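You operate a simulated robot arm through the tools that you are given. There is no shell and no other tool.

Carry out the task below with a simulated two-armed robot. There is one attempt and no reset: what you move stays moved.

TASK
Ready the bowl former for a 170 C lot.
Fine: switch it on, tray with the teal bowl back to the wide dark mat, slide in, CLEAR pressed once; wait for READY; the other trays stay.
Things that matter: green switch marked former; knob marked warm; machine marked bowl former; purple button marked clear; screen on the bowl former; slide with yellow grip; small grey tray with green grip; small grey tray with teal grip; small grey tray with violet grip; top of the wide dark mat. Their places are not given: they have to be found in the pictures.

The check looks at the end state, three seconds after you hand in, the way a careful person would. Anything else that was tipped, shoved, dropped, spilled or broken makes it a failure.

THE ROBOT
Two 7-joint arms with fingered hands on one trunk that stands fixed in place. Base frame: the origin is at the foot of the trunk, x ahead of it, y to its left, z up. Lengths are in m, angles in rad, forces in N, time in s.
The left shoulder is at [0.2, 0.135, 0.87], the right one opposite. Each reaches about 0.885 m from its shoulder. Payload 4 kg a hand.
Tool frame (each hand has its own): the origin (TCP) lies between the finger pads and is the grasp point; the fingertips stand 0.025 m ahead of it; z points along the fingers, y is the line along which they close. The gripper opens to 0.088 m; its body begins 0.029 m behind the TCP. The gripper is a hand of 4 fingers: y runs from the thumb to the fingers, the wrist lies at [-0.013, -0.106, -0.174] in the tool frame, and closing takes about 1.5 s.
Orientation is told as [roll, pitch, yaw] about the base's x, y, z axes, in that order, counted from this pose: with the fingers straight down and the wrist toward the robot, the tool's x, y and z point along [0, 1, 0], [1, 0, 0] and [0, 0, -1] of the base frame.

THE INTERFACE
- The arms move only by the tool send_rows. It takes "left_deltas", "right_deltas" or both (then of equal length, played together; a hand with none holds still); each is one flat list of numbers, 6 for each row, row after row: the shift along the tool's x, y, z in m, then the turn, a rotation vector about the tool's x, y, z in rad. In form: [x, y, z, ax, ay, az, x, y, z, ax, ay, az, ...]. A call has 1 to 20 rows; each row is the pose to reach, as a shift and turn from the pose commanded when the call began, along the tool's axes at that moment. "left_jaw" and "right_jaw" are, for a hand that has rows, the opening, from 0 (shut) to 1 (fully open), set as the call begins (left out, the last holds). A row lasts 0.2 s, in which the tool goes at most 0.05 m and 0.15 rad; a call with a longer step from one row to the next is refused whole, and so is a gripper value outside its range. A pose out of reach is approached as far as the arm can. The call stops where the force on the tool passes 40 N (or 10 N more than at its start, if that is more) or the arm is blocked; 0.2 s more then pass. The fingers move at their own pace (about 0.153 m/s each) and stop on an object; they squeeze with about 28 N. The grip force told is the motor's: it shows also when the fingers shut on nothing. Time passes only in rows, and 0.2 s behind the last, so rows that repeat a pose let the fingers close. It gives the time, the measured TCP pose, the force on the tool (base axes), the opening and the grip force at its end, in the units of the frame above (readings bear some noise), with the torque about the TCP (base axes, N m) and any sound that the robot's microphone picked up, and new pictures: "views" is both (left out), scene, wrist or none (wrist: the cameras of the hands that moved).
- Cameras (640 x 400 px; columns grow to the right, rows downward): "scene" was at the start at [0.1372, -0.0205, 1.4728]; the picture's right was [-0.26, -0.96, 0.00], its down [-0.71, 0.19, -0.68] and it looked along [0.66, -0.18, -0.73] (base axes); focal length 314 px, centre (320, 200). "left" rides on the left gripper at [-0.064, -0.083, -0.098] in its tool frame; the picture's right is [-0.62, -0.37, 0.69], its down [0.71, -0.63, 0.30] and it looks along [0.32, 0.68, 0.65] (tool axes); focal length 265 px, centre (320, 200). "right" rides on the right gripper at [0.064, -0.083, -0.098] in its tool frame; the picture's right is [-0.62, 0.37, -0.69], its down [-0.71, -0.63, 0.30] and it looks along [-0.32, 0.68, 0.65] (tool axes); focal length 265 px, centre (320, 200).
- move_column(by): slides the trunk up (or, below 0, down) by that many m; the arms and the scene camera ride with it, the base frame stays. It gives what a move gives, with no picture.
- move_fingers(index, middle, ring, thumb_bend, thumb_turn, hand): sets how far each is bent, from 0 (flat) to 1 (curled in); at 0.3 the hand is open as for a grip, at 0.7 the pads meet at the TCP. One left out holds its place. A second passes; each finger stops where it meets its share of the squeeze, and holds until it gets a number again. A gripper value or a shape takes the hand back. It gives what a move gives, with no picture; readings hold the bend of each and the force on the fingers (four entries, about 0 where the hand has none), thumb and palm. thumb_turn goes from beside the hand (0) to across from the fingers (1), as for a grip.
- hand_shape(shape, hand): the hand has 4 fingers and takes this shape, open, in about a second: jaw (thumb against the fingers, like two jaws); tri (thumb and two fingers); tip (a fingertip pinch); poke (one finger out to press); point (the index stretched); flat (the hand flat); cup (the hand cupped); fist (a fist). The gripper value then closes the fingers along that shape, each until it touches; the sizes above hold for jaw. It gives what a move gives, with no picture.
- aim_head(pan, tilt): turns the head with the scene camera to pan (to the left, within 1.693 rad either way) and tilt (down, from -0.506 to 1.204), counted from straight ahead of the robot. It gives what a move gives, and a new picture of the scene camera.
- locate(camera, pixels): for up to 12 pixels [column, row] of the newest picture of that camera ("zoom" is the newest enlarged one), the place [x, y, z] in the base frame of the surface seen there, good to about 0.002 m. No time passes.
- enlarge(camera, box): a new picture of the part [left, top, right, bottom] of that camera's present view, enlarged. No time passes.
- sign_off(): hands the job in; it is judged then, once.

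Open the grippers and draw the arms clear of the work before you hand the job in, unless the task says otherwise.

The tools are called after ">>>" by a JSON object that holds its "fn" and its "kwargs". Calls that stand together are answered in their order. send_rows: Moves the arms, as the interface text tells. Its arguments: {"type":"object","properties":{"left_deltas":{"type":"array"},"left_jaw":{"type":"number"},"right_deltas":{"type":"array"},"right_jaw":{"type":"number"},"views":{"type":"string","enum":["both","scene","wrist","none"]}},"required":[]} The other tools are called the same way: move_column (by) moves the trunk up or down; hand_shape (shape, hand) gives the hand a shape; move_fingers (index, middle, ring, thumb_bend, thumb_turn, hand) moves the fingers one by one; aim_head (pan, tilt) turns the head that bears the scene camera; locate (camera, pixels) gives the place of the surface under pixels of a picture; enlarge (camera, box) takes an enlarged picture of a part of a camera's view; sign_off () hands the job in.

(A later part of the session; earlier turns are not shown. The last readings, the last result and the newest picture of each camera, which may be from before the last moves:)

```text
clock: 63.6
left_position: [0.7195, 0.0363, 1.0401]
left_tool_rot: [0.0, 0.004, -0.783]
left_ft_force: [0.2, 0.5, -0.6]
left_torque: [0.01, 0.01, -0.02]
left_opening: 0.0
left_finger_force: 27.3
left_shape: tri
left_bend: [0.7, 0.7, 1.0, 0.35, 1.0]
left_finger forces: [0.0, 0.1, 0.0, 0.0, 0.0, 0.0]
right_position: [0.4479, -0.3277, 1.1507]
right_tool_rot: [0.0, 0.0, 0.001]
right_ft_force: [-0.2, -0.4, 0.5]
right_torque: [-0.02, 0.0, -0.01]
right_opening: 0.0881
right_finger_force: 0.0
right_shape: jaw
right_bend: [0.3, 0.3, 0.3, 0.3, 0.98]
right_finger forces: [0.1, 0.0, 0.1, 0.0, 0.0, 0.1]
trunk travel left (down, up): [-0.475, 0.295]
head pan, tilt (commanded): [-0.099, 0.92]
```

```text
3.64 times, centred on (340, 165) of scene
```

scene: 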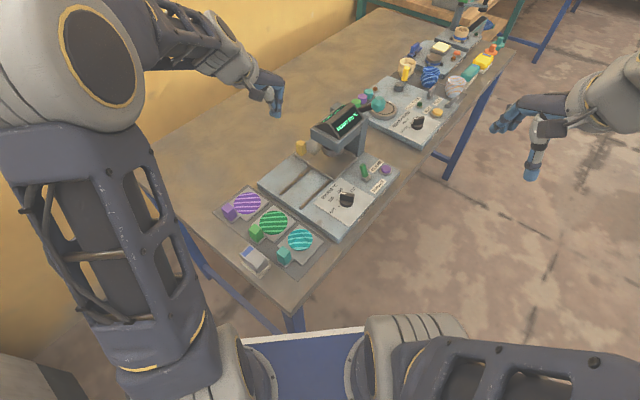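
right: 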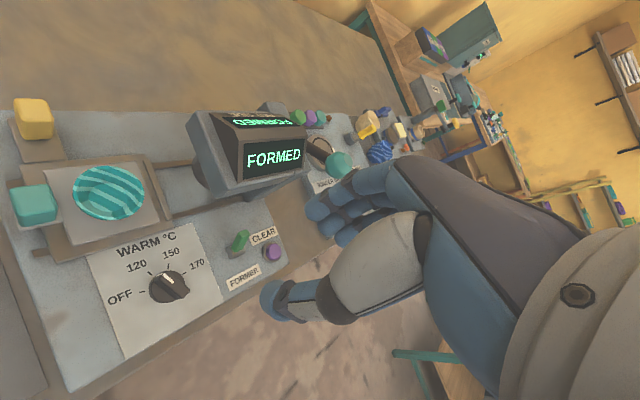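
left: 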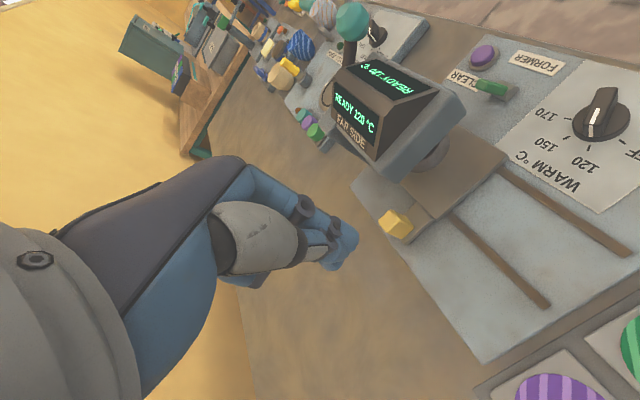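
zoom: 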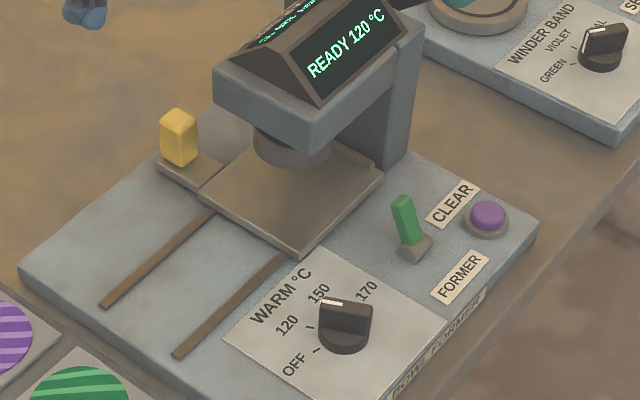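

The slide is fully in and the screen reads READY 120 °C. Now the knob: I lift the left hand and bring it above the knob with yaw about -0.33, open.

>>> {"fn": "send_rows", "kwargs": {"left_deltas": [0, 0, -0.03, 0, 0, 0, 0, 0, -0.06, 0, 0, 0, -0.03, 0.005, -0.06, 0, 0, -0.06, -0.07, 0.012, -0.06, 0, 0, -0.14, -0.11, 0.019, -0.06, 0, 0, -0.22, -0.15, 0.026, -0.06, 0, 0, -0.3, -0.1922, 0.0331, -0.06, 0, 0, -0.4, -0.1922, 0.0331, -0.06, 0, 0, -0.453, -0.1922, 0.0331, -0.06, 0, 0, -0.453], "left_jaw": 0.6, "views": "both"}}

```text
clock: 65.6
left_position: [0.6104, -0.1217, 1.1016]
left_tool_rot: [0.001, 0.003, -0.331]
left_ft_force: [0.1, -0.4, -0.3]
left_torque: [0.01, -0.02, -0.02]
left_opening: 0.0526
left_finger_force: 0.2
left_shape: tri
left_bend: [0.73, 0.41, 0.99, 0.64, 1.0]
left_finger forces: [0.0, 0.1, 0.1, 0.0, 0.1, 0.0]
right_position: [0.4473, -0.3283, 1.1508]
right_tool_rot: [-0.001, 0.001, 0.0]
right_ft_force: [0.1, -1.5, 0.0]
right_torque: [0.0, 0.01, -0.03]
right_opening: 0.0878
right_finger_force: 0.1
right_shape: jaw
right_bend: [0.3, 0.3, 0.3, 0.3, 0.98]
right_finger forces: [0.0, 0.1, 0.1, 0.1, 0.0, 0.1]
trunk travel left (down, up): [-0.475, 0.295]
head pan, tilt (commanded): [-0.099, 0.92]
```

scene: 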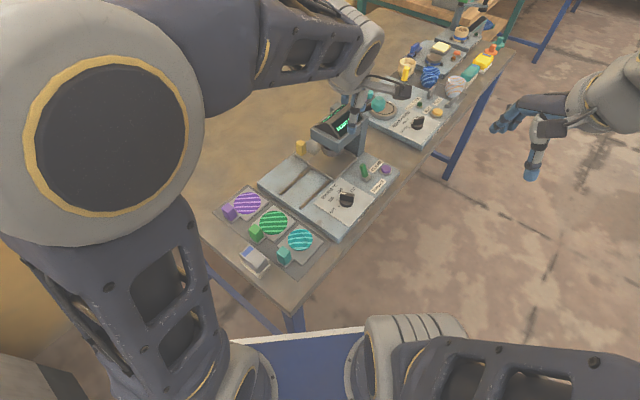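
left: 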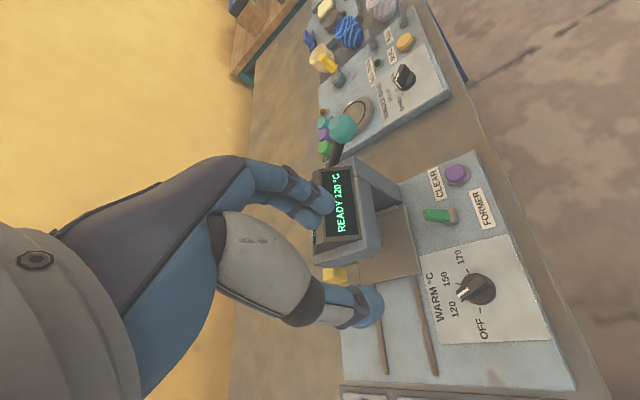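

The left camera now looks down on the knob at (476,290). I enlarge it to measure the bar.

>>> {"fn": "enlarge", "kwargs": {"camera": "left", "box": [428, 255, 524, 325]}}

```text
5.71 times, centred on (476, 290) of left
```

zoom: 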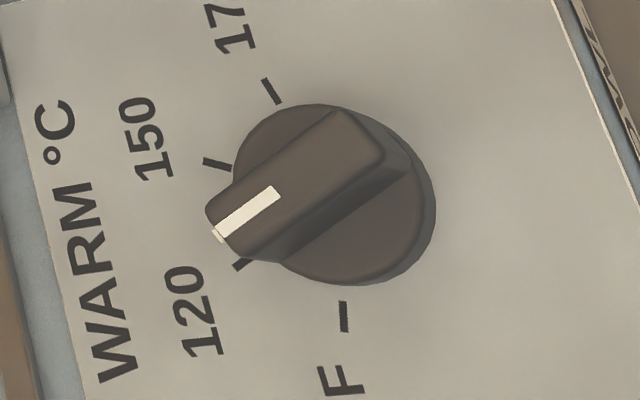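

>>> {"fn": "locate", "kwargs": {"camera": "zoom", "pixels": [[225, 235], [360, 135], [295, 185], [210, 212], [240, 255], [335, 112], [382, 158], [430, 210], [235, 155], [340, 280], [280, 108], [345, 317]]}}

```text
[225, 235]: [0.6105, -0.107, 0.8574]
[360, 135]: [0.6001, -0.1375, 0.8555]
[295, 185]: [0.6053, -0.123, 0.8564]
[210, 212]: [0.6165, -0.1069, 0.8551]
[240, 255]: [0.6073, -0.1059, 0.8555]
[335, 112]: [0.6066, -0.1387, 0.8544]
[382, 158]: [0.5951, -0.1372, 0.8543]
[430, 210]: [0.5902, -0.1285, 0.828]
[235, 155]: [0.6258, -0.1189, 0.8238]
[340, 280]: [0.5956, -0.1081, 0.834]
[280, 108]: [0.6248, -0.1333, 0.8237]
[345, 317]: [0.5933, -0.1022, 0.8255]
```

The bar runs at 71° with centre (0.606,-0.123), 11 mm wide and 33 mm long. Before gripping I test in the air that the left wrist can turn the needed 100° clockwise here.

>>> {"fn": "send_rows", "kwargs": {"left_deltas": [0, 0, 0, 0, 0, 0.14, 0, 0, 0, 0, 0, 0.28, 0, 0, 0, 0, 0, 0.42, 0, 0, 0, 0, 0, 0.56, 0, 0, 0, 0, 0, 0.7, 0, 0, 0, 0, 0, 0.84, 0, 0, 0, 0, 0, 0.98, 0, 0, 0, 0, 0, 1.12, 0, 0, 0, 0, 0, 1.26, 0, 0, 0, 0, 0, 1.4, 0, 0, 0, 0, 0, 1.54, 0, 0, 0, 0, 0, 1.68, 0, 0, 0, 0, 0, 1.8, 0, 0, 0, 0, 0, 1.8], "views": "both"}}

```text
clock: 68.6
left_position: [0.6095, -0.123, 1.1015]
left_tool_rot: [-0.003, 0.0, -2.135]
left_ft_force: [0.0, 0.2, 0.5]
left_torque: [0.04, 0.0, -0.01]
left_opening: 0.0528
left_finger_force: 0.0
left_shape: tri
left_bend: [0.73, 0.41, 0.99, 0.64, 1.0]
left_finger forces: [0.0, 0.0, 0.1, 0.1, 0.0, 0.0]
right_position: [0.4478, -0.3283, 1.1509]
right_tool_rot: [0.0, 0.0, -0.001]
right_ft_force: [-0.8, -0.4, 0.6]
right_torque: [-0.03, 0.0, 0.01]
right_opening: 0.0878
right_finger_force: 0.0
right_shape: jaw
right_bend: [0.3, 0.3, 0.3, 0.3, 0.98]
right_finger forces: [0.1, 0.0, 0.0, 0.1, 0.0, 0.0]
trunk travel left (down, up): [-0.475, 0.295]
head pan, tilt (commanded): [-0.099, 0.92]
```

scene: 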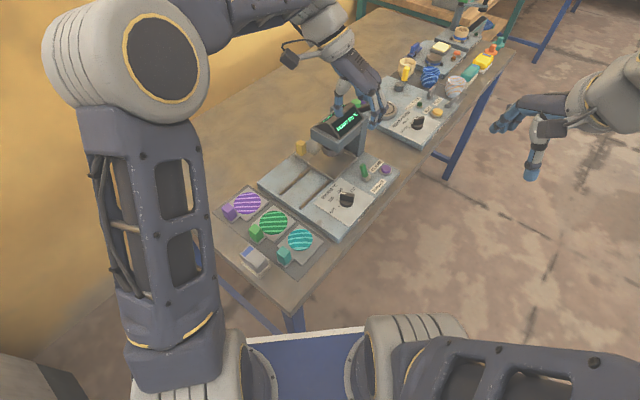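
left: 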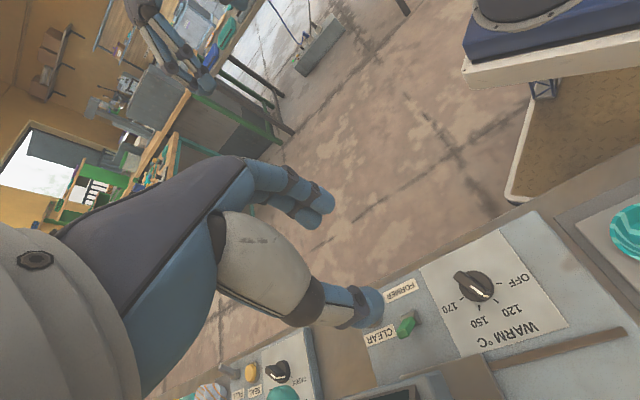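

The wrist turns all the way to -2.13 without trouble. I measure the press head's left face and lower corner, since the hand will swing near it at working height.

>>> {"fn": "locate", "kwargs": {"camera": "scene", "pixels": [[335, 149], [325, 143], [314, 136], [312, 130], [335, 143], [347, 103], [328, 120], [350, 145], [360, 128], [366, 122]]}}

>>> {"fn": "enlarge", "kwargs": {"camera": "scene", "box": [300, 95, 380, 165]}}

```text
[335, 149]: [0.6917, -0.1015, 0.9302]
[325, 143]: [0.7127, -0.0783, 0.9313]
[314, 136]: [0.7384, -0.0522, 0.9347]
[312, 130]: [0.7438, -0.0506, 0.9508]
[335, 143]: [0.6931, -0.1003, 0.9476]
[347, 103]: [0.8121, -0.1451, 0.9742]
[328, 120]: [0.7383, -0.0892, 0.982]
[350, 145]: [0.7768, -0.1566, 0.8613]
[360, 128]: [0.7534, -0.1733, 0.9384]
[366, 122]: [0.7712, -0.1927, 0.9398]
```

```text
5.71 times, centred on (340, 130) of scene
```

zoom: 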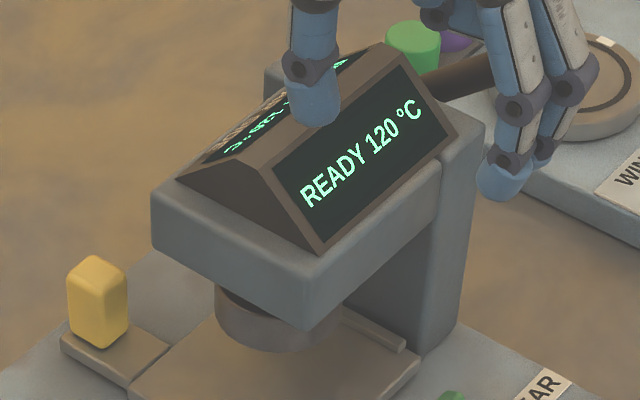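

The head's front-left corner is (0.691,-0.1015), z 0.925–0.985. I measure the hand's outer edge in this turned pose to judge the clearance at working height.

>>> {"fn": "enlarge", "kwargs": {"camera": "scene", "box": [290, 30, 418, 130]}}

```text
4.00 times, centred on (354, 80) of scene
```

zoom: 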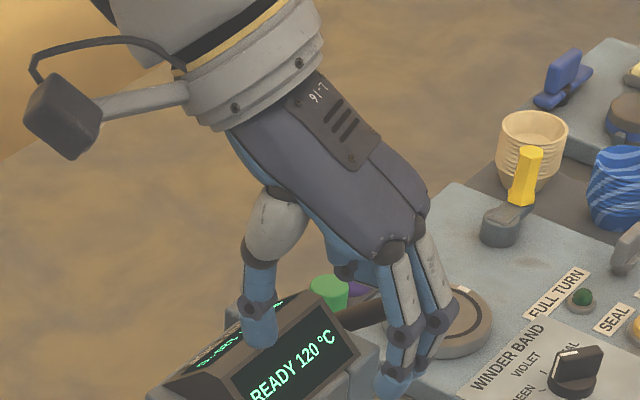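

>>> {"fn": "locate", "kwargs": {"camera": "zoom", "pixels": [[300, 180], [360, 240], [390, 160], [420, 190], [330, 90], [240, 140], [320, 130], [425, 215], [405, 240], [370, 130], [300, 30], [318, 50]]}}

```text
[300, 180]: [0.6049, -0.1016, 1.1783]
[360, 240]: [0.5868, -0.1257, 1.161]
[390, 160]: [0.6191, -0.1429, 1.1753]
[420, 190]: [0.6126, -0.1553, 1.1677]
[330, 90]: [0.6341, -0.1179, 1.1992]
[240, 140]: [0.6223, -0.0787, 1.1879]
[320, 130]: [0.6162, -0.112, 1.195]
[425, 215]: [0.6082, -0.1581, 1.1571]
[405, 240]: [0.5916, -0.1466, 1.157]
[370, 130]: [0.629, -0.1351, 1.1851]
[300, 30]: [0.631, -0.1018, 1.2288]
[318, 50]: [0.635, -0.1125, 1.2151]
```

The hand's far edge stays over 2 cm from the head even at the end of the turn, so one grip will do. I turn back to yaw -0.328, perpendicular to the bar.

>>> {"fn": "send_rows", "kwargs": {"left_deltas": [0, 0, 0, 0, 0, -0.139, 0, 0, 0, 0, 0, -0.278, 0, 0, 0, 0, 0, -0.417, 0, 0, 0, 0, 0, -0.556, 0, 0, 0, 0, 0, -0.695, 0, 0, 0, 0, 0, -0.834, 0, 0, 0, 0, 0, -0.973, 0, 0, 0, 0, 0, -1.112, 0, 0, 0, 0, 0, -1.251, 0, 0, 0, 0, 0, -1.39, 0, 0, 0, 0, 0, -1.529, 0, 0, 0, 0, 0, -1.668, 0, 0, 0, 0, 0, -1.805, 0, 0, 0, 0, 0, -1.805], "left_jaw": 0.5, "views": "none"}}

>>> {"fn": "send_rows", "kwargs": {"left_deltas": [0, 0, 0, 0, 0, 0], "views": "none"}}

>>> {"fn": "send_rows", "kwargs": {"left_deltas": [0, 0, 0, 0, 0, 0], "views": "none"}}

```text
clock: 71.6
left_position: [0.6095, -0.1246, 1.1012]
left_tool_rot: [0.003, 0.004, -0.326]
left_ft_force: [0.2, 0.5, 0.2]
left_torque: [0.03, -0.01, 0.02]
left_opening: 0.0446
left_finger_force: 0.0
left_shape: tri
left_bend: [0.74, 0.44, 0.99, 0.69, 1.0]
left_finger forces: [0.0, 0.1, 0.0, 0.1, 0.1, 0.0]
right_position: [0.4468, -0.3283, 1.152]
right_tool_rot: [0.0, 0.001, 0.001]
right_ft_force: [0.7, 0.1, 0.5]
right_torque: [-0.07, -0.01, -0.01]
right_opening: 0.0879
right_finger_force: 0.1
right_shape: jaw
right_bend: [0.3, 0.3, 0.3, 0.3, 0.98]
right_finger forces: [0.1, 0.0, 0.0, 0.0, 0.0, 0.0]
trunk travel left (down, up): [-0.475, 0.295]
head pan, tilt (commanded): [-0.099, 0.92]
```

```text
clock: 72.0
left_position: [0.6096, -0.1236, 1.1017]
left_tool_rot: [0.002, 0.004, -0.326]
left_ft_force: [-0.6, -0.3, 0.3]
left_torque: [0.0, -0.01, -0.01]
left_opening: 0.0445
left_finger_force: 0.0
left_shape: tri
left_bend: [0.74, 0.44, 0.99, 0.69, 1.0]
left_finger forces: [0.0, 0.0, 0.0, 0.0, 0.0, 0.1]
right_position: [0.4472, -0.3286, 1.1512]
right_tool_rot: [0.0, -0.001, 0.0]
right_ft_force: [-1.1, -0.7, 0.7]
right_torque: [0.01, 0.03, 0.02]
right_opening: 0.0879
right_finger_force: 0.1
right_shape: jaw
right_bend: [0.3, 0.3, 0.3, 0.3, 0.98]
right_finger forces: [0.1, 0.1, 0.1, 0.1, 0.0, 0.0]
trunk travel left (down, up): [-0.475, 0.295]
head pan, tilt (commanded): [-0.099, 0.92]
```

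```text
clock: 72.4
left_position: [0.6087, -0.1236, 1.1018]
left_tool_rot: [0.001, 0.003, -0.326]
left_ft_force: [-1.1, 0.3, 0.8]
left_torque: [-0.01, 0.02, -0.01]
left_opening: 0.0442
left_finger_force: 0.1
left_shape: tri
left_bend: [0.74, 0.44, 0.99, 0.69, 1.0]
left_finger forces: [0.1, 0.0, 0.0, 0.0, 0.0, 0.0]
right_position: [0.4488, -0.3278, 1.1506]
right_tool_rot: [-0.001, 0.001, 0.0]
right_ft_force: [0.5, 0.3, -0.7]
right_torque: [0.01, 0.03, 0.0]
right_opening: 0.0878
right_finger_force: 0.0
right_shape: jaw
right_bend: [0.3, 0.3, 0.3, 0.3, 0.98]
right_finger forces: [0.1, 0.1, 0.1, 0.1, 0.0, 0.1]
trunk travel left (down, up): [-0.475, 0.295]
head pan, tilt (commanded): [-0.099, 0.92]
```

TCP averages (0.6095,-0.1235); I shift 3.5 mm in -y and descend to z about 0.91, just above the knob, and look.

>>> {"fn": "send_rows", "kwargs": {"left_deltas": [-0.0006, -0.0035, 0.04, 0, 0, 0, -0.0006, -0.0035, 0.08, 0, 0, 0, -0.0006, -0.0035, 0.12, 0, 0, 0, -0.0006, -0.0035, 0.16, 0, 0, 0, -0.0006, -0.0035, 0.19, 0, 0, 0, -0.0006, -0.0035, 0.19, 0, 0, 0], "views": "both"}}

>>> {"fn": "enlarge", "kwargs": {"camera": "left", "box": [240, 140, 500, 340]}}

>>> {"fn": "enlarge", "kwargs": {"camera": "scene", "box": [290, 130, 410, 220]}}

```text
clock: 73.8
left_position: [0.6046, -0.1231, 0.9104]
left_tool_rot: [0.002, 0.003, -0.327]
left_ft_force: [-0.7, -0.2, 0.5]
left_torque: [0.02, 0.0, 0.0]
left_opening: 0.0444
left_finger_force: 0.1
left_shape: tri
left_bend: [0.74, 0.44, 0.99, 0.69, 1.0]
left_finger forces: [0.1, 0.1, 0.0, 0.1, 0.0, 0.1]
right_position: [0.447, -0.3279, 1.1508]
right_tool_rot: [0.0, 0.0, -0.001]
right_ft_force: [-1.0, -0.1, 0.7]
right_torque: [0.03, -0.03, 0.01]
right_opening: 0.0882
right_finger_force: 0.1
right_shape: jaw
right_bend: [0.3, 0.3, 0.3, 0.3, 0.98]
right_finger forces: [0.0, 0.1, 0.0, 0.0, 0.0, 0.0]
trunk travel left (down, up): [-0.475, 0.295]
head pan, tilt (commanded): [-0.099, 0.92]
```

scene: 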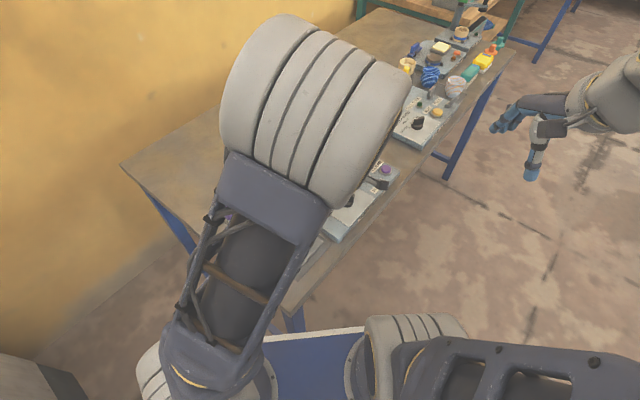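
left: 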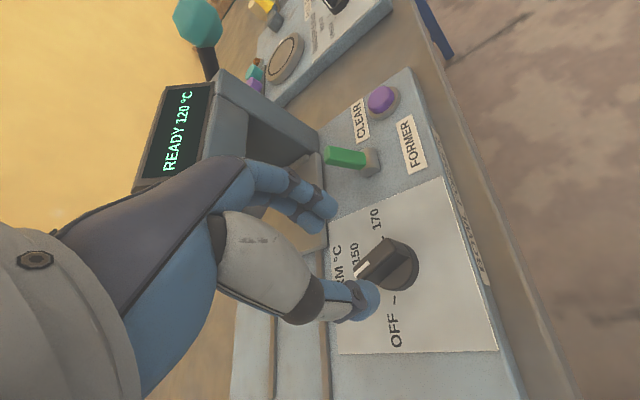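

```text
2.00 times, centred on (370, 240) of left
```

zoom: 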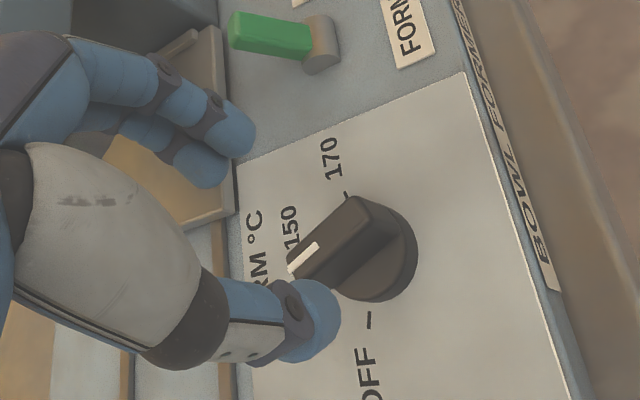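

```text
4.44 times, centred on (350, 175) of scene
```

zoom: 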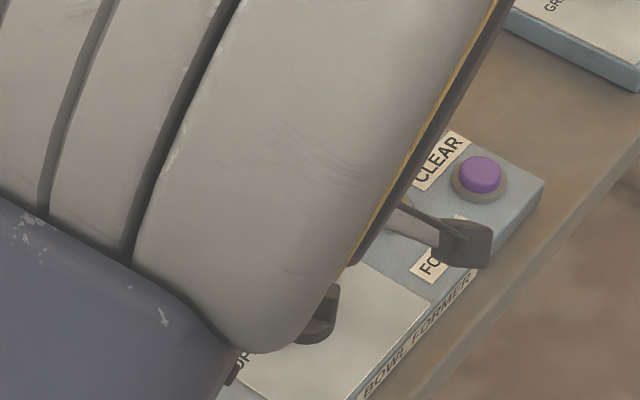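

The scene camera is blocked by the arm, but the wrist view shows the knob between thumb and fingers. I locate the bar once more from here.

>>> {"fn": "locate", "kwargs": {"camera": "zoom", "pixels": [[463, 175]]}}

>>> {"fn": "locate", "kwargs": {"camera": "left", "pixels": [[357, 273], [391, 243], [374, 258], [383, 239], [396, 250], [362, 280], [354, 270], [405, 270], [345, 290], [370, 300]]}}

```text
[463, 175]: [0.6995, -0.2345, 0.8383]
```

```text
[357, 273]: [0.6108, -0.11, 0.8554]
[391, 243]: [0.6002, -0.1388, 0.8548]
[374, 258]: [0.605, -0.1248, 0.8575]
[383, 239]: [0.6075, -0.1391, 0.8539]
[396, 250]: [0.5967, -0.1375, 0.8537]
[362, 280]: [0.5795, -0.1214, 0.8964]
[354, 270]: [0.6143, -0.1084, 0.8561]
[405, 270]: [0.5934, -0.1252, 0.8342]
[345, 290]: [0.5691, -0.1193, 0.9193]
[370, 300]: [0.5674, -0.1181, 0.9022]
```

The bar centre is (0.606,-0.1235), matching the TCP. I descend the last 4 cm so the fingertips straddle the bar just above the dial.

>>> {"fn": "send_rows", "kwargs": {"left_deltas": [0, 0, 0.015, 0, 0, 0, 0, 0, 0.03, 0, 0, 0, 0, 0, 0.04, 0, 0, 0, 0, 0, 0.04, 0, 0, 0], "views": "wrist"}}

>>> {"fn": "enlarge", "kwargs": {"camera": "left", "box": [240, 160, 440, 330]}}

```text
clock: 74.8
left_position: [0.6048, -0.122, 0.8711]
left_tool_rot: [0.002, 0.003, -0.326]
left_ft_force: [-0.1, -0.1, -0.2]
left_torque: [0.0, 0.0, -0.01]
left_opening: 0.0444
left_finger_force: 0.1
left_shape: tri
left_bend: [0.74, 0.44, 0.99, 0.69, 1.0]
left_finger forces: [0.0, 0.0, 0.1, 0.1, 0.1, 0.0]
right_position: [0.4475, -0.3283, 1.1511]
right_tool_rot: [0.0, 0.0, 0.002]
right_ft_force: [-0.2, 0.8, -0.1]
right_torque: [0.02, 0.01, 0.03]
right_opening: 0.0878
right_finger_force: 0.1
right_shape: jaw
right_bend: [0.3, 0.3, 0.3, 0.3, 0.98]
right_finger forces: [0.1, 0.0, 0.0, 0.0, 0.0, 0.0]
trunk travel left (down, up): [-0.475, 0.295]
head pan, tilt (commanded): [-0.099, 0.92]
```

left: 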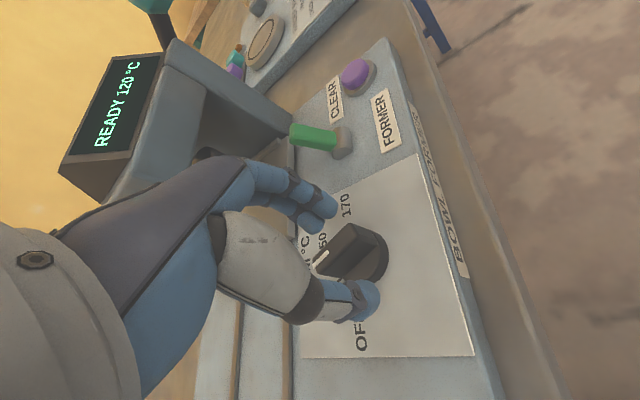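

```text
2.35 times, centred on (340, 245) of left
```

zoom: 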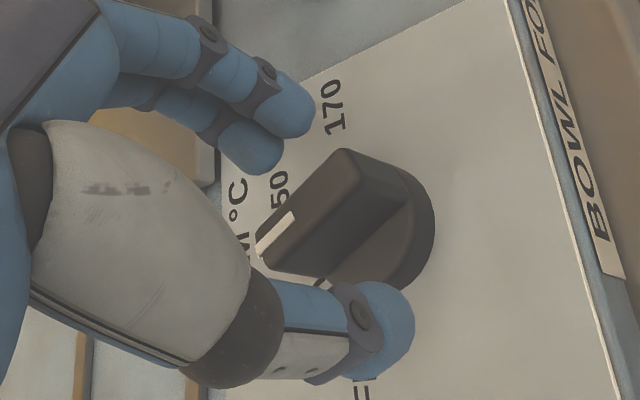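

The bar lies between the two fingers and the thumb. I close the hand on it.

>>> {"fn": "send_rows", "kwargs": {"left_deltas": [0, 0, 0, 0, 0, 0, 0, 0, 0, 0, 0, 0, 0, 0, 0, 0, 0, 0, 0, 0, 0, 0, 0, 0, 0, 0, 0, 0, 0, 0, 0, 0, 0, 0, 0, 0, 0, 0, 0, 0, 0, 0, 0, 0, 0, 0, 0, 0], "left_jaw": 0.0, "views": "wrist"}}

>>> {"fn": "enlarge", "kwargs": {"camera": "left", "box": [240, 160, 440, 330]}}

```text
clock: 76.6
left_position: [0.6045, -0.1224, 0.8703]
left_tool_rot: [0.001, 0.005, -0.326]
left_ft_force: [0.5, 0.2, -3.2]
left_torque: [-0.06, 0.02, 0.03]
left_opening: 0.0065
left_finger_force: 28.3
left_shape: tri
left_bend: [0.72, 0.64, 1.0, 0.72, 1.0]
left_finger forces: [12.8, 12.4, 0.1, 0.1, 25.4, 0.0]
right_position: [0.4471, -0.3293, 1.151]
right_tool_rot: [0.0, 0.0, 0.001]
right_ft_force: [0.0, -0.6, -0.3]
right_torque: [-0.01, 0.02, -0.01]
right_opening: 0.0879
right_finger_force: 0.1
right_shape: jaw
right_bend: [0.3, 0.3, 0.3, 0.3, 0.98]
right_finger forces: [0.0, 0.0, 0.1, 0.0, 0.0, 0.0]
trunk travel left (down, up): [-0.475, 0.295]
head pan, tilt (commanded): [-0.099, 0.92]
```

left: 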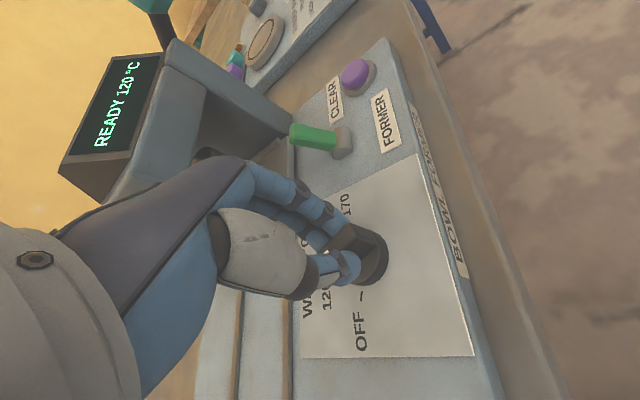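

```text
2.35 times, centred on (340, 245) of left
```

zoom: 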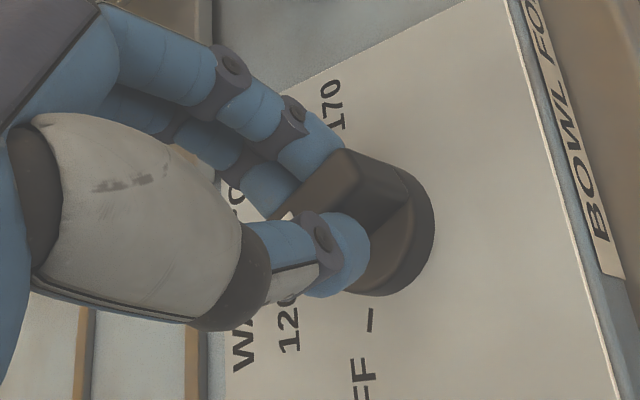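

Firm grip on the bar (12.8/12.4 against 25 N). I turn clockwise about 0.87 rad first, to where 150 should be, and check.

>>> {"fn": "send_rows", "kwargs": {"left_deltas": [0, 0, 0, 0, 0, 0.1, 0, 0, 0, 0, 0, 0.2, 0, 0, 0, 0, 0, 0.31, 0, 0, 0, 0, 0, 0.42, 0, 0, 0, 0, 0, 0.53, 0, 0, 0, 0, 0, 0.64, 0, 0, 0, 0, 0, 0.75, 0, 0, 0, 0, 0, 0.87, 0, 0, 0, 0, 0, 0.87], "views": "both"}}

>>> {"fn": "enlarge", "kwargs": {"camera": "left", "box": [240, 160, 440, 330]}}

```text
clock: 78.6
left_position: [0.6065, -0.1239, 0.87]
left_tool_rot: [-0.001, 0.003, -1.198]
left_ft_force: [-4.8, 1.4, -2.4]
left_torque: [0.04, 0.12, -0.04]
left_opening: 0.0066
left_finger_force: 28.2
left_shape: tri
left_bend: [0.72, 0.66, 1.0, 0.72, 1.0]
left_finger forces: [13.2, 12.0, 0.0, 0.0, 29.3, 0.0]
right_position: [0.4473, -0.3278, 1.151]
right_tool_rot: [0.002, -0.001, 0.0]
right_ft_force: [-1.9, 0.1, 0.1]
right_torque: [-0.01, 0.01, -0.01]
right_opening: 0.0878
right_finger_force: 0.0
right_shape: jaw
right_bend: [0.3, 0.3, 0.3, 0.3, 0.98]
right_finger forces: [0.0, 0.1, 0.0, 0.0, 0.0, 0.1]
trunk travel left (down, up): [-0.475, 0.295]
head pan, tilt (commanded): [-0.099, 0.92]
```

scene: 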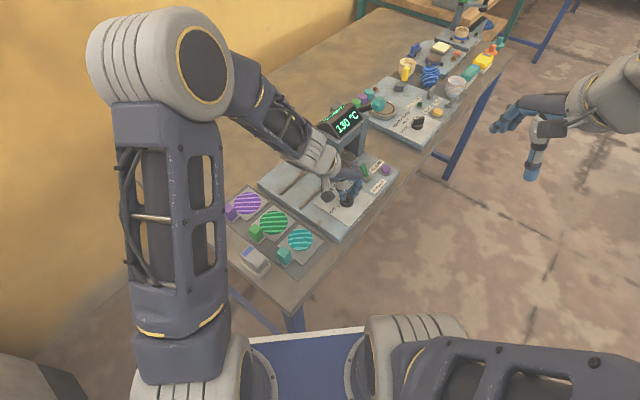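
left: 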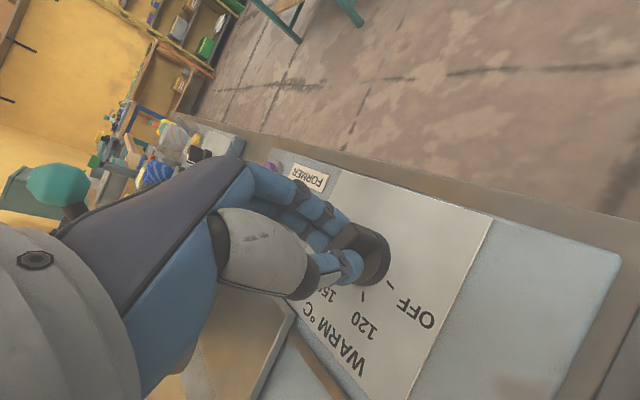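

```text
2.35 times, centred on (340, 245) of left
```

zoom: 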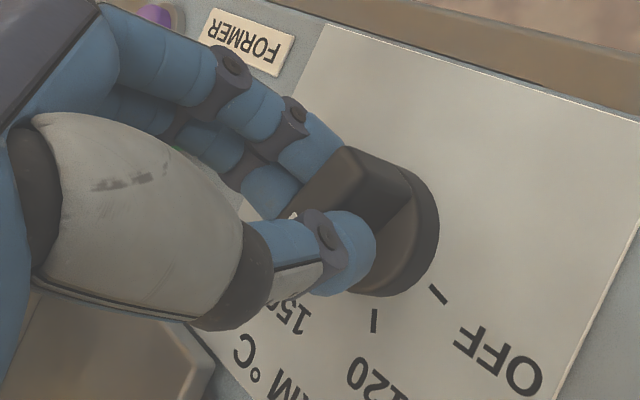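

The knob turns with the hand and the screen shows 130 °C (warming). I turn the remaining 0.875 rad to the 170 mark.

>>> {"fn": "send_rows", "kwargs": {"left_deltas": [0, 0, 0, 0, 0, 0.1, 0, 0, 0, 0, 0, 0.21, 0, 0, 0, 0, 0, 0.32, 0, 0, 0, 0, 0, 0.43, 0, 0, 0, 0, 0, 0.54, 0, 0, 0, 0, 0, 0.65, 0, 0, 0, 0, 0, 0.76, 0, 0, 0, 0, 0, 0.875, 0, 0, 0, 0, 0, 0.875], "views": "both"}}

>>> {"fn": "enlarge", "kwargs": {"camera": "left", "box": [240, 160, 440, 330]}}

>>> {"fn": "enlarge", "kwargs": {"camera": "scene", "box": [290, 90, 410, 220]}}

```text
clock: 80.6
left_position: [0.6063, -0.1224, 0.872]
left_tool_rot: [-0.003, -0.001, -2.073]
left_ft_force: [1.3, 2.7, -7.1]
left_torque: [0.04, -0.03, -0.01]
left_opening: 0.0062
left_finger_force: 27.6
left_shape: tri
left_bend: [0.72, 0.66, 1.0, 0.72, 1.0]
left_finger forces: [13.3, 12.2, 0.0, 0.0, 27.9, 0.0]
right_position: [0.4472, -0.3282, 1.151]
right_tool_rot: [0.0, -0.001, -0.001]
right_ft_force: [0.6, 0.0, -0.1]
right_torque: [-0.03, 0.0, 0.02]
right_opening: 0.0878
right_finger_force: 0.0
right_shape: jaw
right_bend: [0.3, 0.3, 0.3, 0.3, 0.98]
right_finger forces: [0.0, 0.0, 0.0, 0.1, 0.0, 0.1]
trunk travel left (down, up): [-0.475, 0.295]
head pan, tilt (commanded): [-0.099, 0.92]
```

scene: 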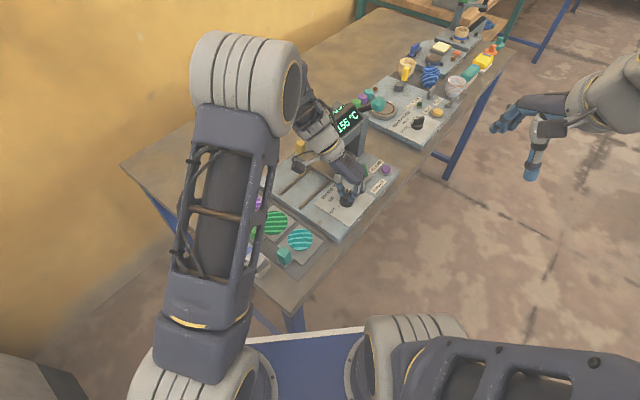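
left: 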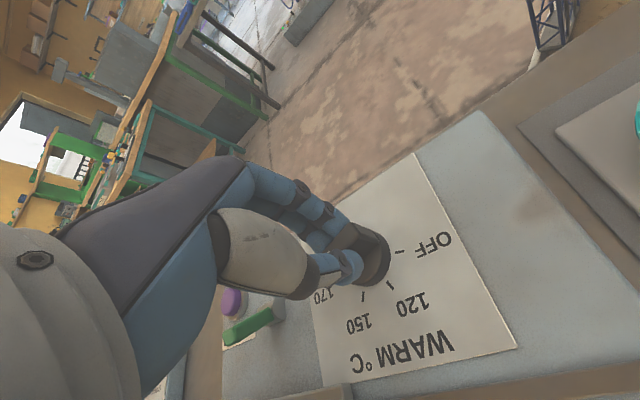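

```text
2.35 times, centred on (340, 245) of left
```

zoom: 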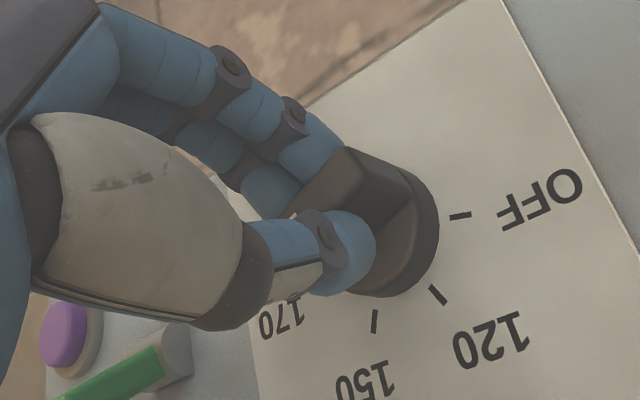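

```text
3.08 times, centred on (350, 155) of scene
```

zoom: 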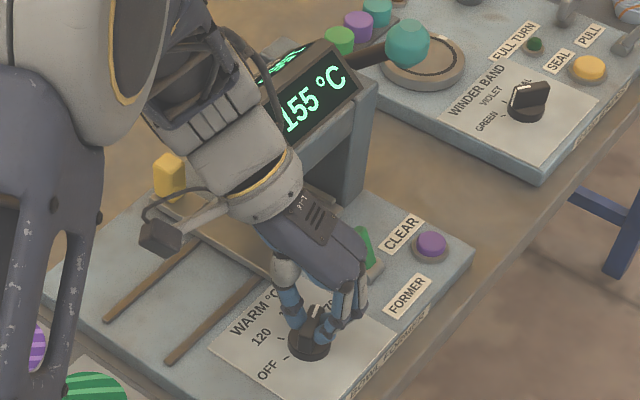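

The screen shows 155 °C and rising. I open the hand and lift straight up to see the pointer.

>>> {"fn": "send_rows", "kwargs": {"left_deltas": [0, 0, 0, 0, 0, 0, 0, 0, 0, 0, 0, 0, 0, 0, 0, 0, 0, 0, 0, 0, 0, 0, 0, 0], "left_jaw": 0.5, "views": "none"}}

>>> {"fn": "send_rows", "kwargs": {"left_deltas": [0, 0, -0.02, 0, 0, 0, 0, 0, -0.05, 0, 0, 0, 0, 0, -0.09, 0, 0, 0, 0, 0, -0.13, 0, 0, 0, 0, 0, -0.17, 0, 0, 0, 0, 0, -0.2, 0, 0, 0, 0, 0, -0.2, 0, 0, 0], "views": "both"}}

>>> {"fn": "enlarge", "kwargs": {"camera": "left", "box": [380, 220, 580, 345]}}

>>> {"fn": "enlarge", "kwargs": {"camera": "scene", "box": [300, 90, 420, 220]}}

```text
clock: 81.6
left_position: [0.6064, -0.122, 0.8717]
left_tool_rot: [-0.003, 0.0, -2.071]
left_ft_force: [-0.3, 0.3, -0.7]
left_torque: [-0.01, 0.0, -0.01]
left_opening: 0.0432
left_finger_force: 0.1
left_shape: tri
left_bend: [0.74, 0.45, 0.99, 0.7, 1.0]
left_finger forces: [0.0, 0.0, 0.0, 0.0, 0.0, 0.1]
right_position: [0.4469, -0.3271, 1.151]
right_tool_rot: [0.0, 0.0, 0.0]
right_ft_force: [0.8, 0.2, 0.5]
right_torque: [-0.02, 0.02, 0.0]
right_opening: 0.0879
right_finger_force: 0.2
right_shape: jaw
right_bend: [0.3, 0.3, 0.3, 0.3, 0.98]
right_finger forces: [0.0, 0.0, 0.0, 0.0, 0.0, 0.1]
trunk travel left (down, up): [-0.475, 0.295]
head pan, tilt (commanded): [-0.099, 0.92]
```

```text
clock: 83.2
left_position: [0.6064, -0.1245, 1.069]
left_tool_rot: [-0.003, 0.001, -2.073]
left_ft_force: [0.3, 0.4, 0.2]
left_torque: [0.01, -0.03, 0.03]
left_opening: 0.0435
left_finger_force: 0.0
left_shape: tri
left_bend: [0.74, 0.45, 0.99, 0.7, 1.0]
left_finger forces: [0.0, 0.0, 0.0, 0.0, 0.0, 0.0]
right_position: [0.4472, -0.3282, 1.1508]
right_tool_rot: [-0.001, -0.002, -0.001]
right_ft_force: [-0.1, 0.4, 0.6]
right_torque: [0.03, -0.01, 0.01]
right_opening: 0.0881
right_finger_force: 0.1
right_shape: jaw
right_bend: [0.3, 0.3, 0.3, 0.3, 0.98]
right_finger forces: [0.0, 0.0, 0.0, 0.0, 0.0, 0.0]
trunk travel left (down, up): [-0.475, 0.295]
head pan, tilt (commanded): [-0.099, 0.92]
```

scene: 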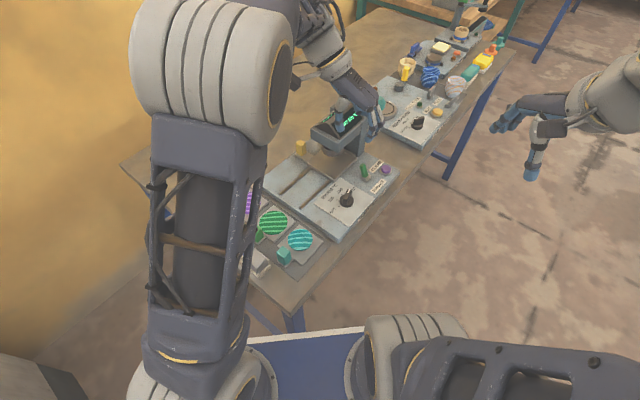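
left: 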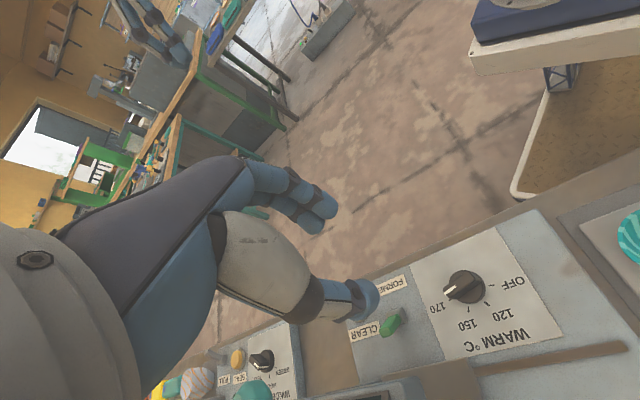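

```text
3.20 times, centred on (480, 282) of left
```

zoom: 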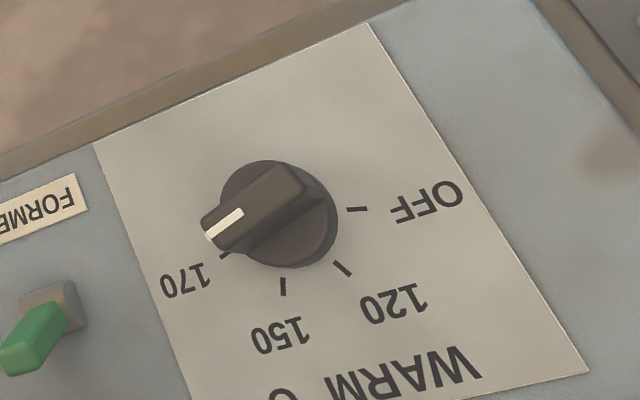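

```text
3.08 times, centred on (360, 155) of scene
```

zoom: 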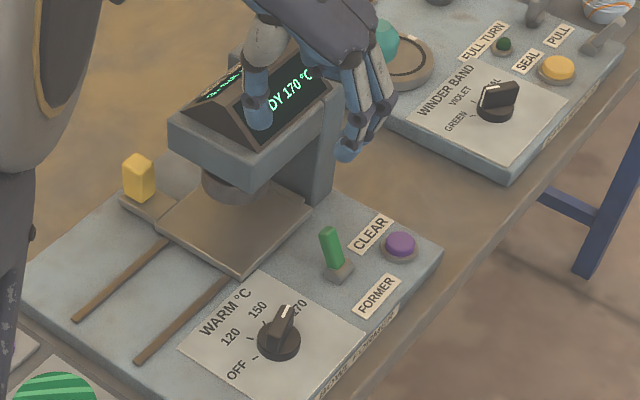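

The pointer is at 170 and the screen reads READY 170 °C. I take the left hand up and back to its own side, then use the right hand for CLEAR.

>>> {"fn": "send_rows", "kwargs": {"left_deltas": [0, 0, -0.025, 0, 0, -0.1, -0.01, -0.009, -0.05, 0, 0, -0.24, -0.026, -0.023, -0.05, 0, 0, -0.38, -0.043, -0.038, -0.05, 0, 0, -0.52, -0.06, -0.053, -0.05, 0, 0, -0.66, -0.077, -0.068, -0.05, 0, 0, -0.8, -0.094, -0.083, -0.05, 0, 0, -0.94, -0.111, -0.098, -0.05, 0, 0, -1.08, -0.128, -0.113, -0.05, 0, 0, -1.22, -0.145, -0.128, -0.05, 0, 0, -1.36, -0.162, -0.143, -0.05, 0, 0, -1.5, -0.179, -0.158, -0.05, 0, 0, -1.64, -0.19, -0.168, -0.05, 0, 0, -1.78, -0.201, -0.177, -0.05, 0, 0, -1.92, -0.201, -0.177, -0.05, 0, 0, -2.06], "left_jaw": 1.0, "views": "scene"}}

>>> {"fn": "hand_shape", "kwargs": {"hand": "right", "shape": "poke"}}

>>> {"fn": "move_fingers", "kwargs": {"hand": "right", "middle": 1.0}}

>>> {"fn": "enlarge", "kwargs": {"camera": "scene", "box": [300, 90, 420, 220]}}

```text
clock: 86.6
left_position: [0.5166, 0.0949, 1.1119]
left_tool_rot: [-0.023, 0.038, -0.129]
left_ft_force: [-0.3, -0.8, 0.3]
left_torque: [0.02, 0.0, 0.01]
left_opening: 0.0882
left_finger_force: 0.1
left_shape: tri
left_bend: [0.3, 0.3, 0.99, 0.3, 0.98]
left_finger forces: [0.1, 0.1, 0.0, 0.0, 0.1, 0.1]
right_position: [0.4471, -0.328, 1.1506]
right_tool_rot: [0.001, -0.001, 0.001]
right_ft_force: [-1.0, 0.3, 0.2]
right_torque: [0.0, -0.01, -0.03]
right_opening: 0.0877
right_finger_force: 0.0
right_shape: jaw
right_bend: [0.3, 0.3, 0.3, 0.3, 0.98]
right_finger forces: [0.0, 0.1, 0.0, 0.1, 0.0, 0.0]
trunk travel left (down, up): [-0.475, 0.295]
head pan, tilt (commanded): [-0.099, 0.92]
stopped in row 15 (left hand): the arm was blocked; the commanded pose is now the measured one
```

scene: 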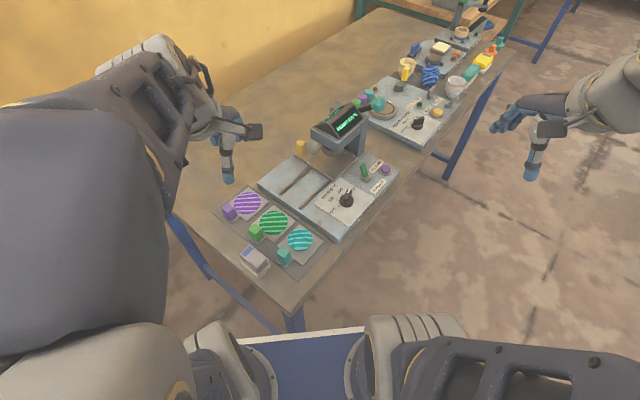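

```text
clock: 87.5
left_position: [0.5158, 0.0942, 1.1111]
left_tool_rot: [-0.023, 0.039, -0.128]
left_ft_force: [-0.2, -0.5, 1.3]
left_torque: [-0.02, 0.01, -0.02]
left_opening: 0.0876
left_finger_force: 0.1
left_shape: tri
left_bend: [0.3, 0.3, 0.99, 0.3, 0.98]
left_finger forces: [0.0, 0.0, 0.1, 0.0, 0.0, 0.0]
right_position: [0.4474, -0.3288, 1.1513]
right_tool_rot: [-0.001, 0.0, 0.004]
right_ft_force: [0.3, -0.1, -0.4]
right_torque: [0.04, 0.0, -0.03]
right_opening: 0.0002
right_finger_force: 0.1
right_shape: poke
right_bend: [0.7, 0.7, 0.99, 1.0, 1.0]
right_finger forces: [0.0, 0.0, 0.0, 0.0, 0.0, 0.1]
trunk travel left (down, up): [-0.475, 0.295]
head pan, tilt (commanded): [-0.099, 0.92]
```

```text
clock: 88.5
left_position: [0.5178, 0.095, 1.1106]
left_tool_rot: [-0.025, 0.038, -0.127]
left_ft_force: [0.5, 1.0, 0.4]
left_torque: [-0.02, -0.02, -0.02]
left_opening: 0.088
left_finger_force: 0.0
left_shape: tri
left_bend: [0.3, 0.3, 0.99, 0.3, 0.98]
left_finger forces: [0.1, 0.0, 0.1, 0.0, 0.1, 0.0]
right_position: [0.4478, -0.3284, 1.1522]
right_tool_rot: [0.0, 0.0, 0.001]
right_ft_force: [0.5, -0.1, 0.6]
right_torque: [-0.02, -0.04, -0.02]
right_opening: 0.023
right_finger_force: 0.0
right_shape: fingers
right_bend: [0.7, 1.0, 0.99, 1.0, 1.0]
right_finger forces: [0.1, 0.0, 0.0, 0.0, 0.1, 0.0]
trunk travel left (down, up): [-0.475, 0.295]
head pan, tilt (commanded): [-0.099, 0.92]
```

```text
3.08 times, centred on (360, 155) of scene
```

zoom: 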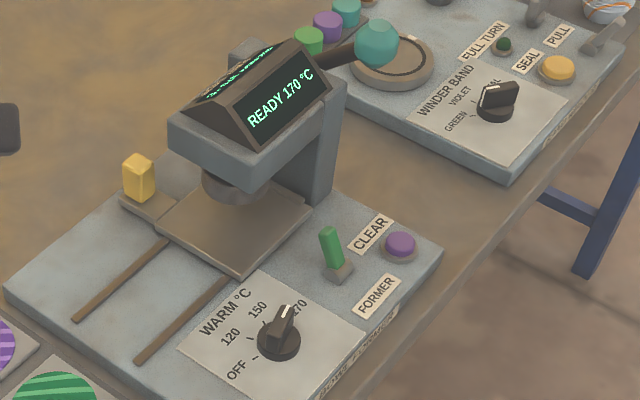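

READY 170 °C is shown in full. The left arm stopped at a joint limit but is clear of the work. I measure the CLEAR button precisely.

>>> {"fn": "enlarge", "kwargs": {"camera": "scene", "box": [360, 150, 408, 190]}}

```text
10.00 times, centred on (384, 170) of scene
```

zoom: 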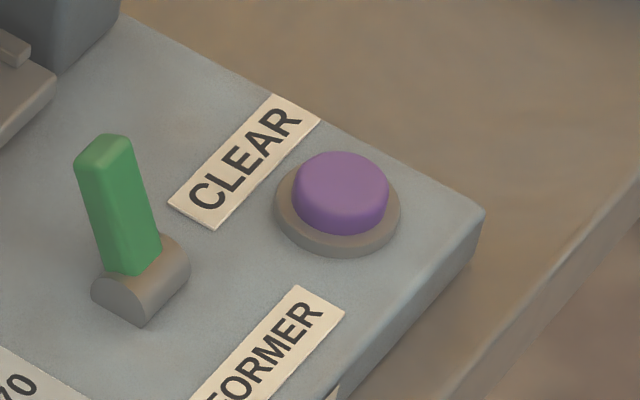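

>>> {"fn": "locate", "kwargs": {"camera": "zoom", "pixels": [[341, 175], [300, 178], [382, 182], [341, 156], [341, 200], [320, 165], [365, 165], [341, 245], [280, 210], [396, 215], [100, 145], [125, 165]]}}

```text
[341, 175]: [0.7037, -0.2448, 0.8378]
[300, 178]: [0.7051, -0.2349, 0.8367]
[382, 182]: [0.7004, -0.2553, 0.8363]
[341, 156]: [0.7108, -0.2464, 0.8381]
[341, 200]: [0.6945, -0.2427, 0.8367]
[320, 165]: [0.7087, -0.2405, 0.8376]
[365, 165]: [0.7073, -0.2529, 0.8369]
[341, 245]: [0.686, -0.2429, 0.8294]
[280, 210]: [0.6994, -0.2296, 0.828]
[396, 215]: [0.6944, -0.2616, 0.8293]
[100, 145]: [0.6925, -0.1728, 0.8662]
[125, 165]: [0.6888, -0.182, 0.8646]
```

The button top is centred at (0.7015,-0.245), z 0.8375. I bring the right hand, index out, to above it with yaw 0.8, stopping 9 cm above.

>>> {"fn": "send_rows", "kwargs": {"right_deltas": [0.0094, 0.0322, 0.0, 0, 0, -0.1, 0.0188, 0.0644, 0.0, 0, 0, -0.2, 0.0282, 0.0966, 0.02, 0, 0, -0.3, 0.0376, 0.1288, 0.05, 0, 0, -0.4, 0.047, 0.161, 0.08, 0, 0, -0.5, 0.0564, 0.1932, 0.11, 0, 0, -0.6, 0.0658, 0.2254, 0.14, 0, 0, -0.7, 0.0753, 0.2575, 0.17, 0, 0, -0.8, 0.0753, 0.2575, 0.2, 0, 0, -0.8, 0.0753, 0.2575, 0.2, 0, 0, -0.8], "views": "both"}}

>>> {"fn": "enlarge", "kwargs": {"camera": "scene", "box": [345, 125, 425, 190]}}

```text
clock: 90.7
left_position: [0.5171, 0.0955, 1.1113]
left_tool_rot: [-0.025, 0.039, -0.126]
left_ft_force: [0.2, 0.3, 0.0]
left_torque: [0.0, -0.01, 0.03]
left_opening: 0.0881
left_finger_force: 0.0
left_shape: tri
left_bend: [0.3, 0.3, 0.99, 0.3, 0.98]
left_finger forces: [0.1, 0.1, 0.0, 0.0, 0.0, 0.1]
right_position: [0.707, -0.2507, 0.9505]
right_tool_rot: [0.001, 0.0, 0.8]
right_ft_force: [-0.1, -0.7, 0.4]
right_torque: [0.01, -0.02, 0.01]
right_opening: 0.0225
right_finger_force: 0.1
right_shape: fingers
right_bend: [0.7, 1.0, 0.99, 1.0, 1.0]
right_finger forces: [0.0, 0.1, 0.0, 0.1, 0.1, 0.0]
trunk travel left (down, up): [-0.475, 0.295]
head pan, tilt (commanded): [-0.099, 0.92]
```

scene: 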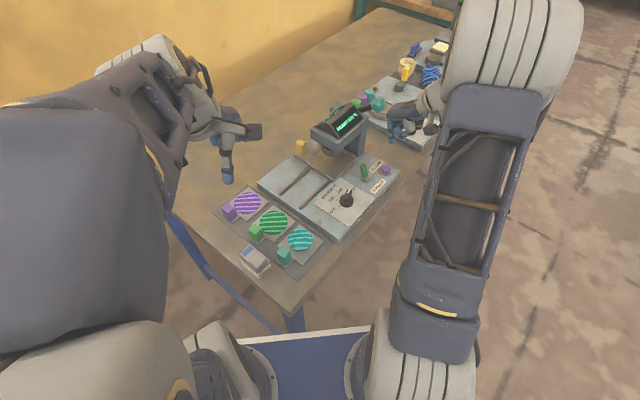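
right: 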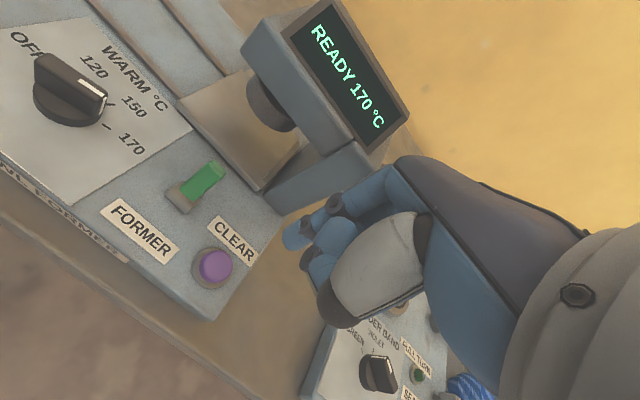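

```text
6.15 times, centred on (385, 158) of scene
```

zoom: 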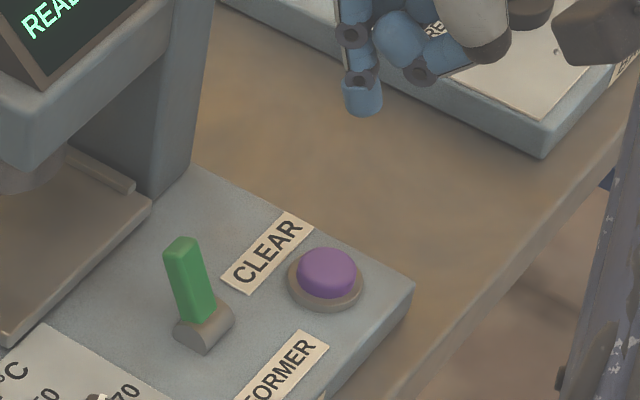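

I locate the fingertip from the scene view to check its alignment over the button.

>>> {"fn": "locate", "kwargs": {"camera": "zoom", "pixels": [[363, 108], [347, 95], [380, 95], [363, 85], [363, 97]]}}

>>> {"fn": "locate", "kwargs": {"camera": "right", "pixels": [[290, 238], [287, 230], [300, 245], [302, 235]]}}

```text
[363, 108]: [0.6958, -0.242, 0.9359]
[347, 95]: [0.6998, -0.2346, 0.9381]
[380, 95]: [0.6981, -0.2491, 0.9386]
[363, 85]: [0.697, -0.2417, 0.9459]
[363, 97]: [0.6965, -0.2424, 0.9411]
```

```text
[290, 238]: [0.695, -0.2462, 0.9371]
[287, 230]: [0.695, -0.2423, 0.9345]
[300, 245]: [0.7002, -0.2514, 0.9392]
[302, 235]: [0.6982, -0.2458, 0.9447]
```

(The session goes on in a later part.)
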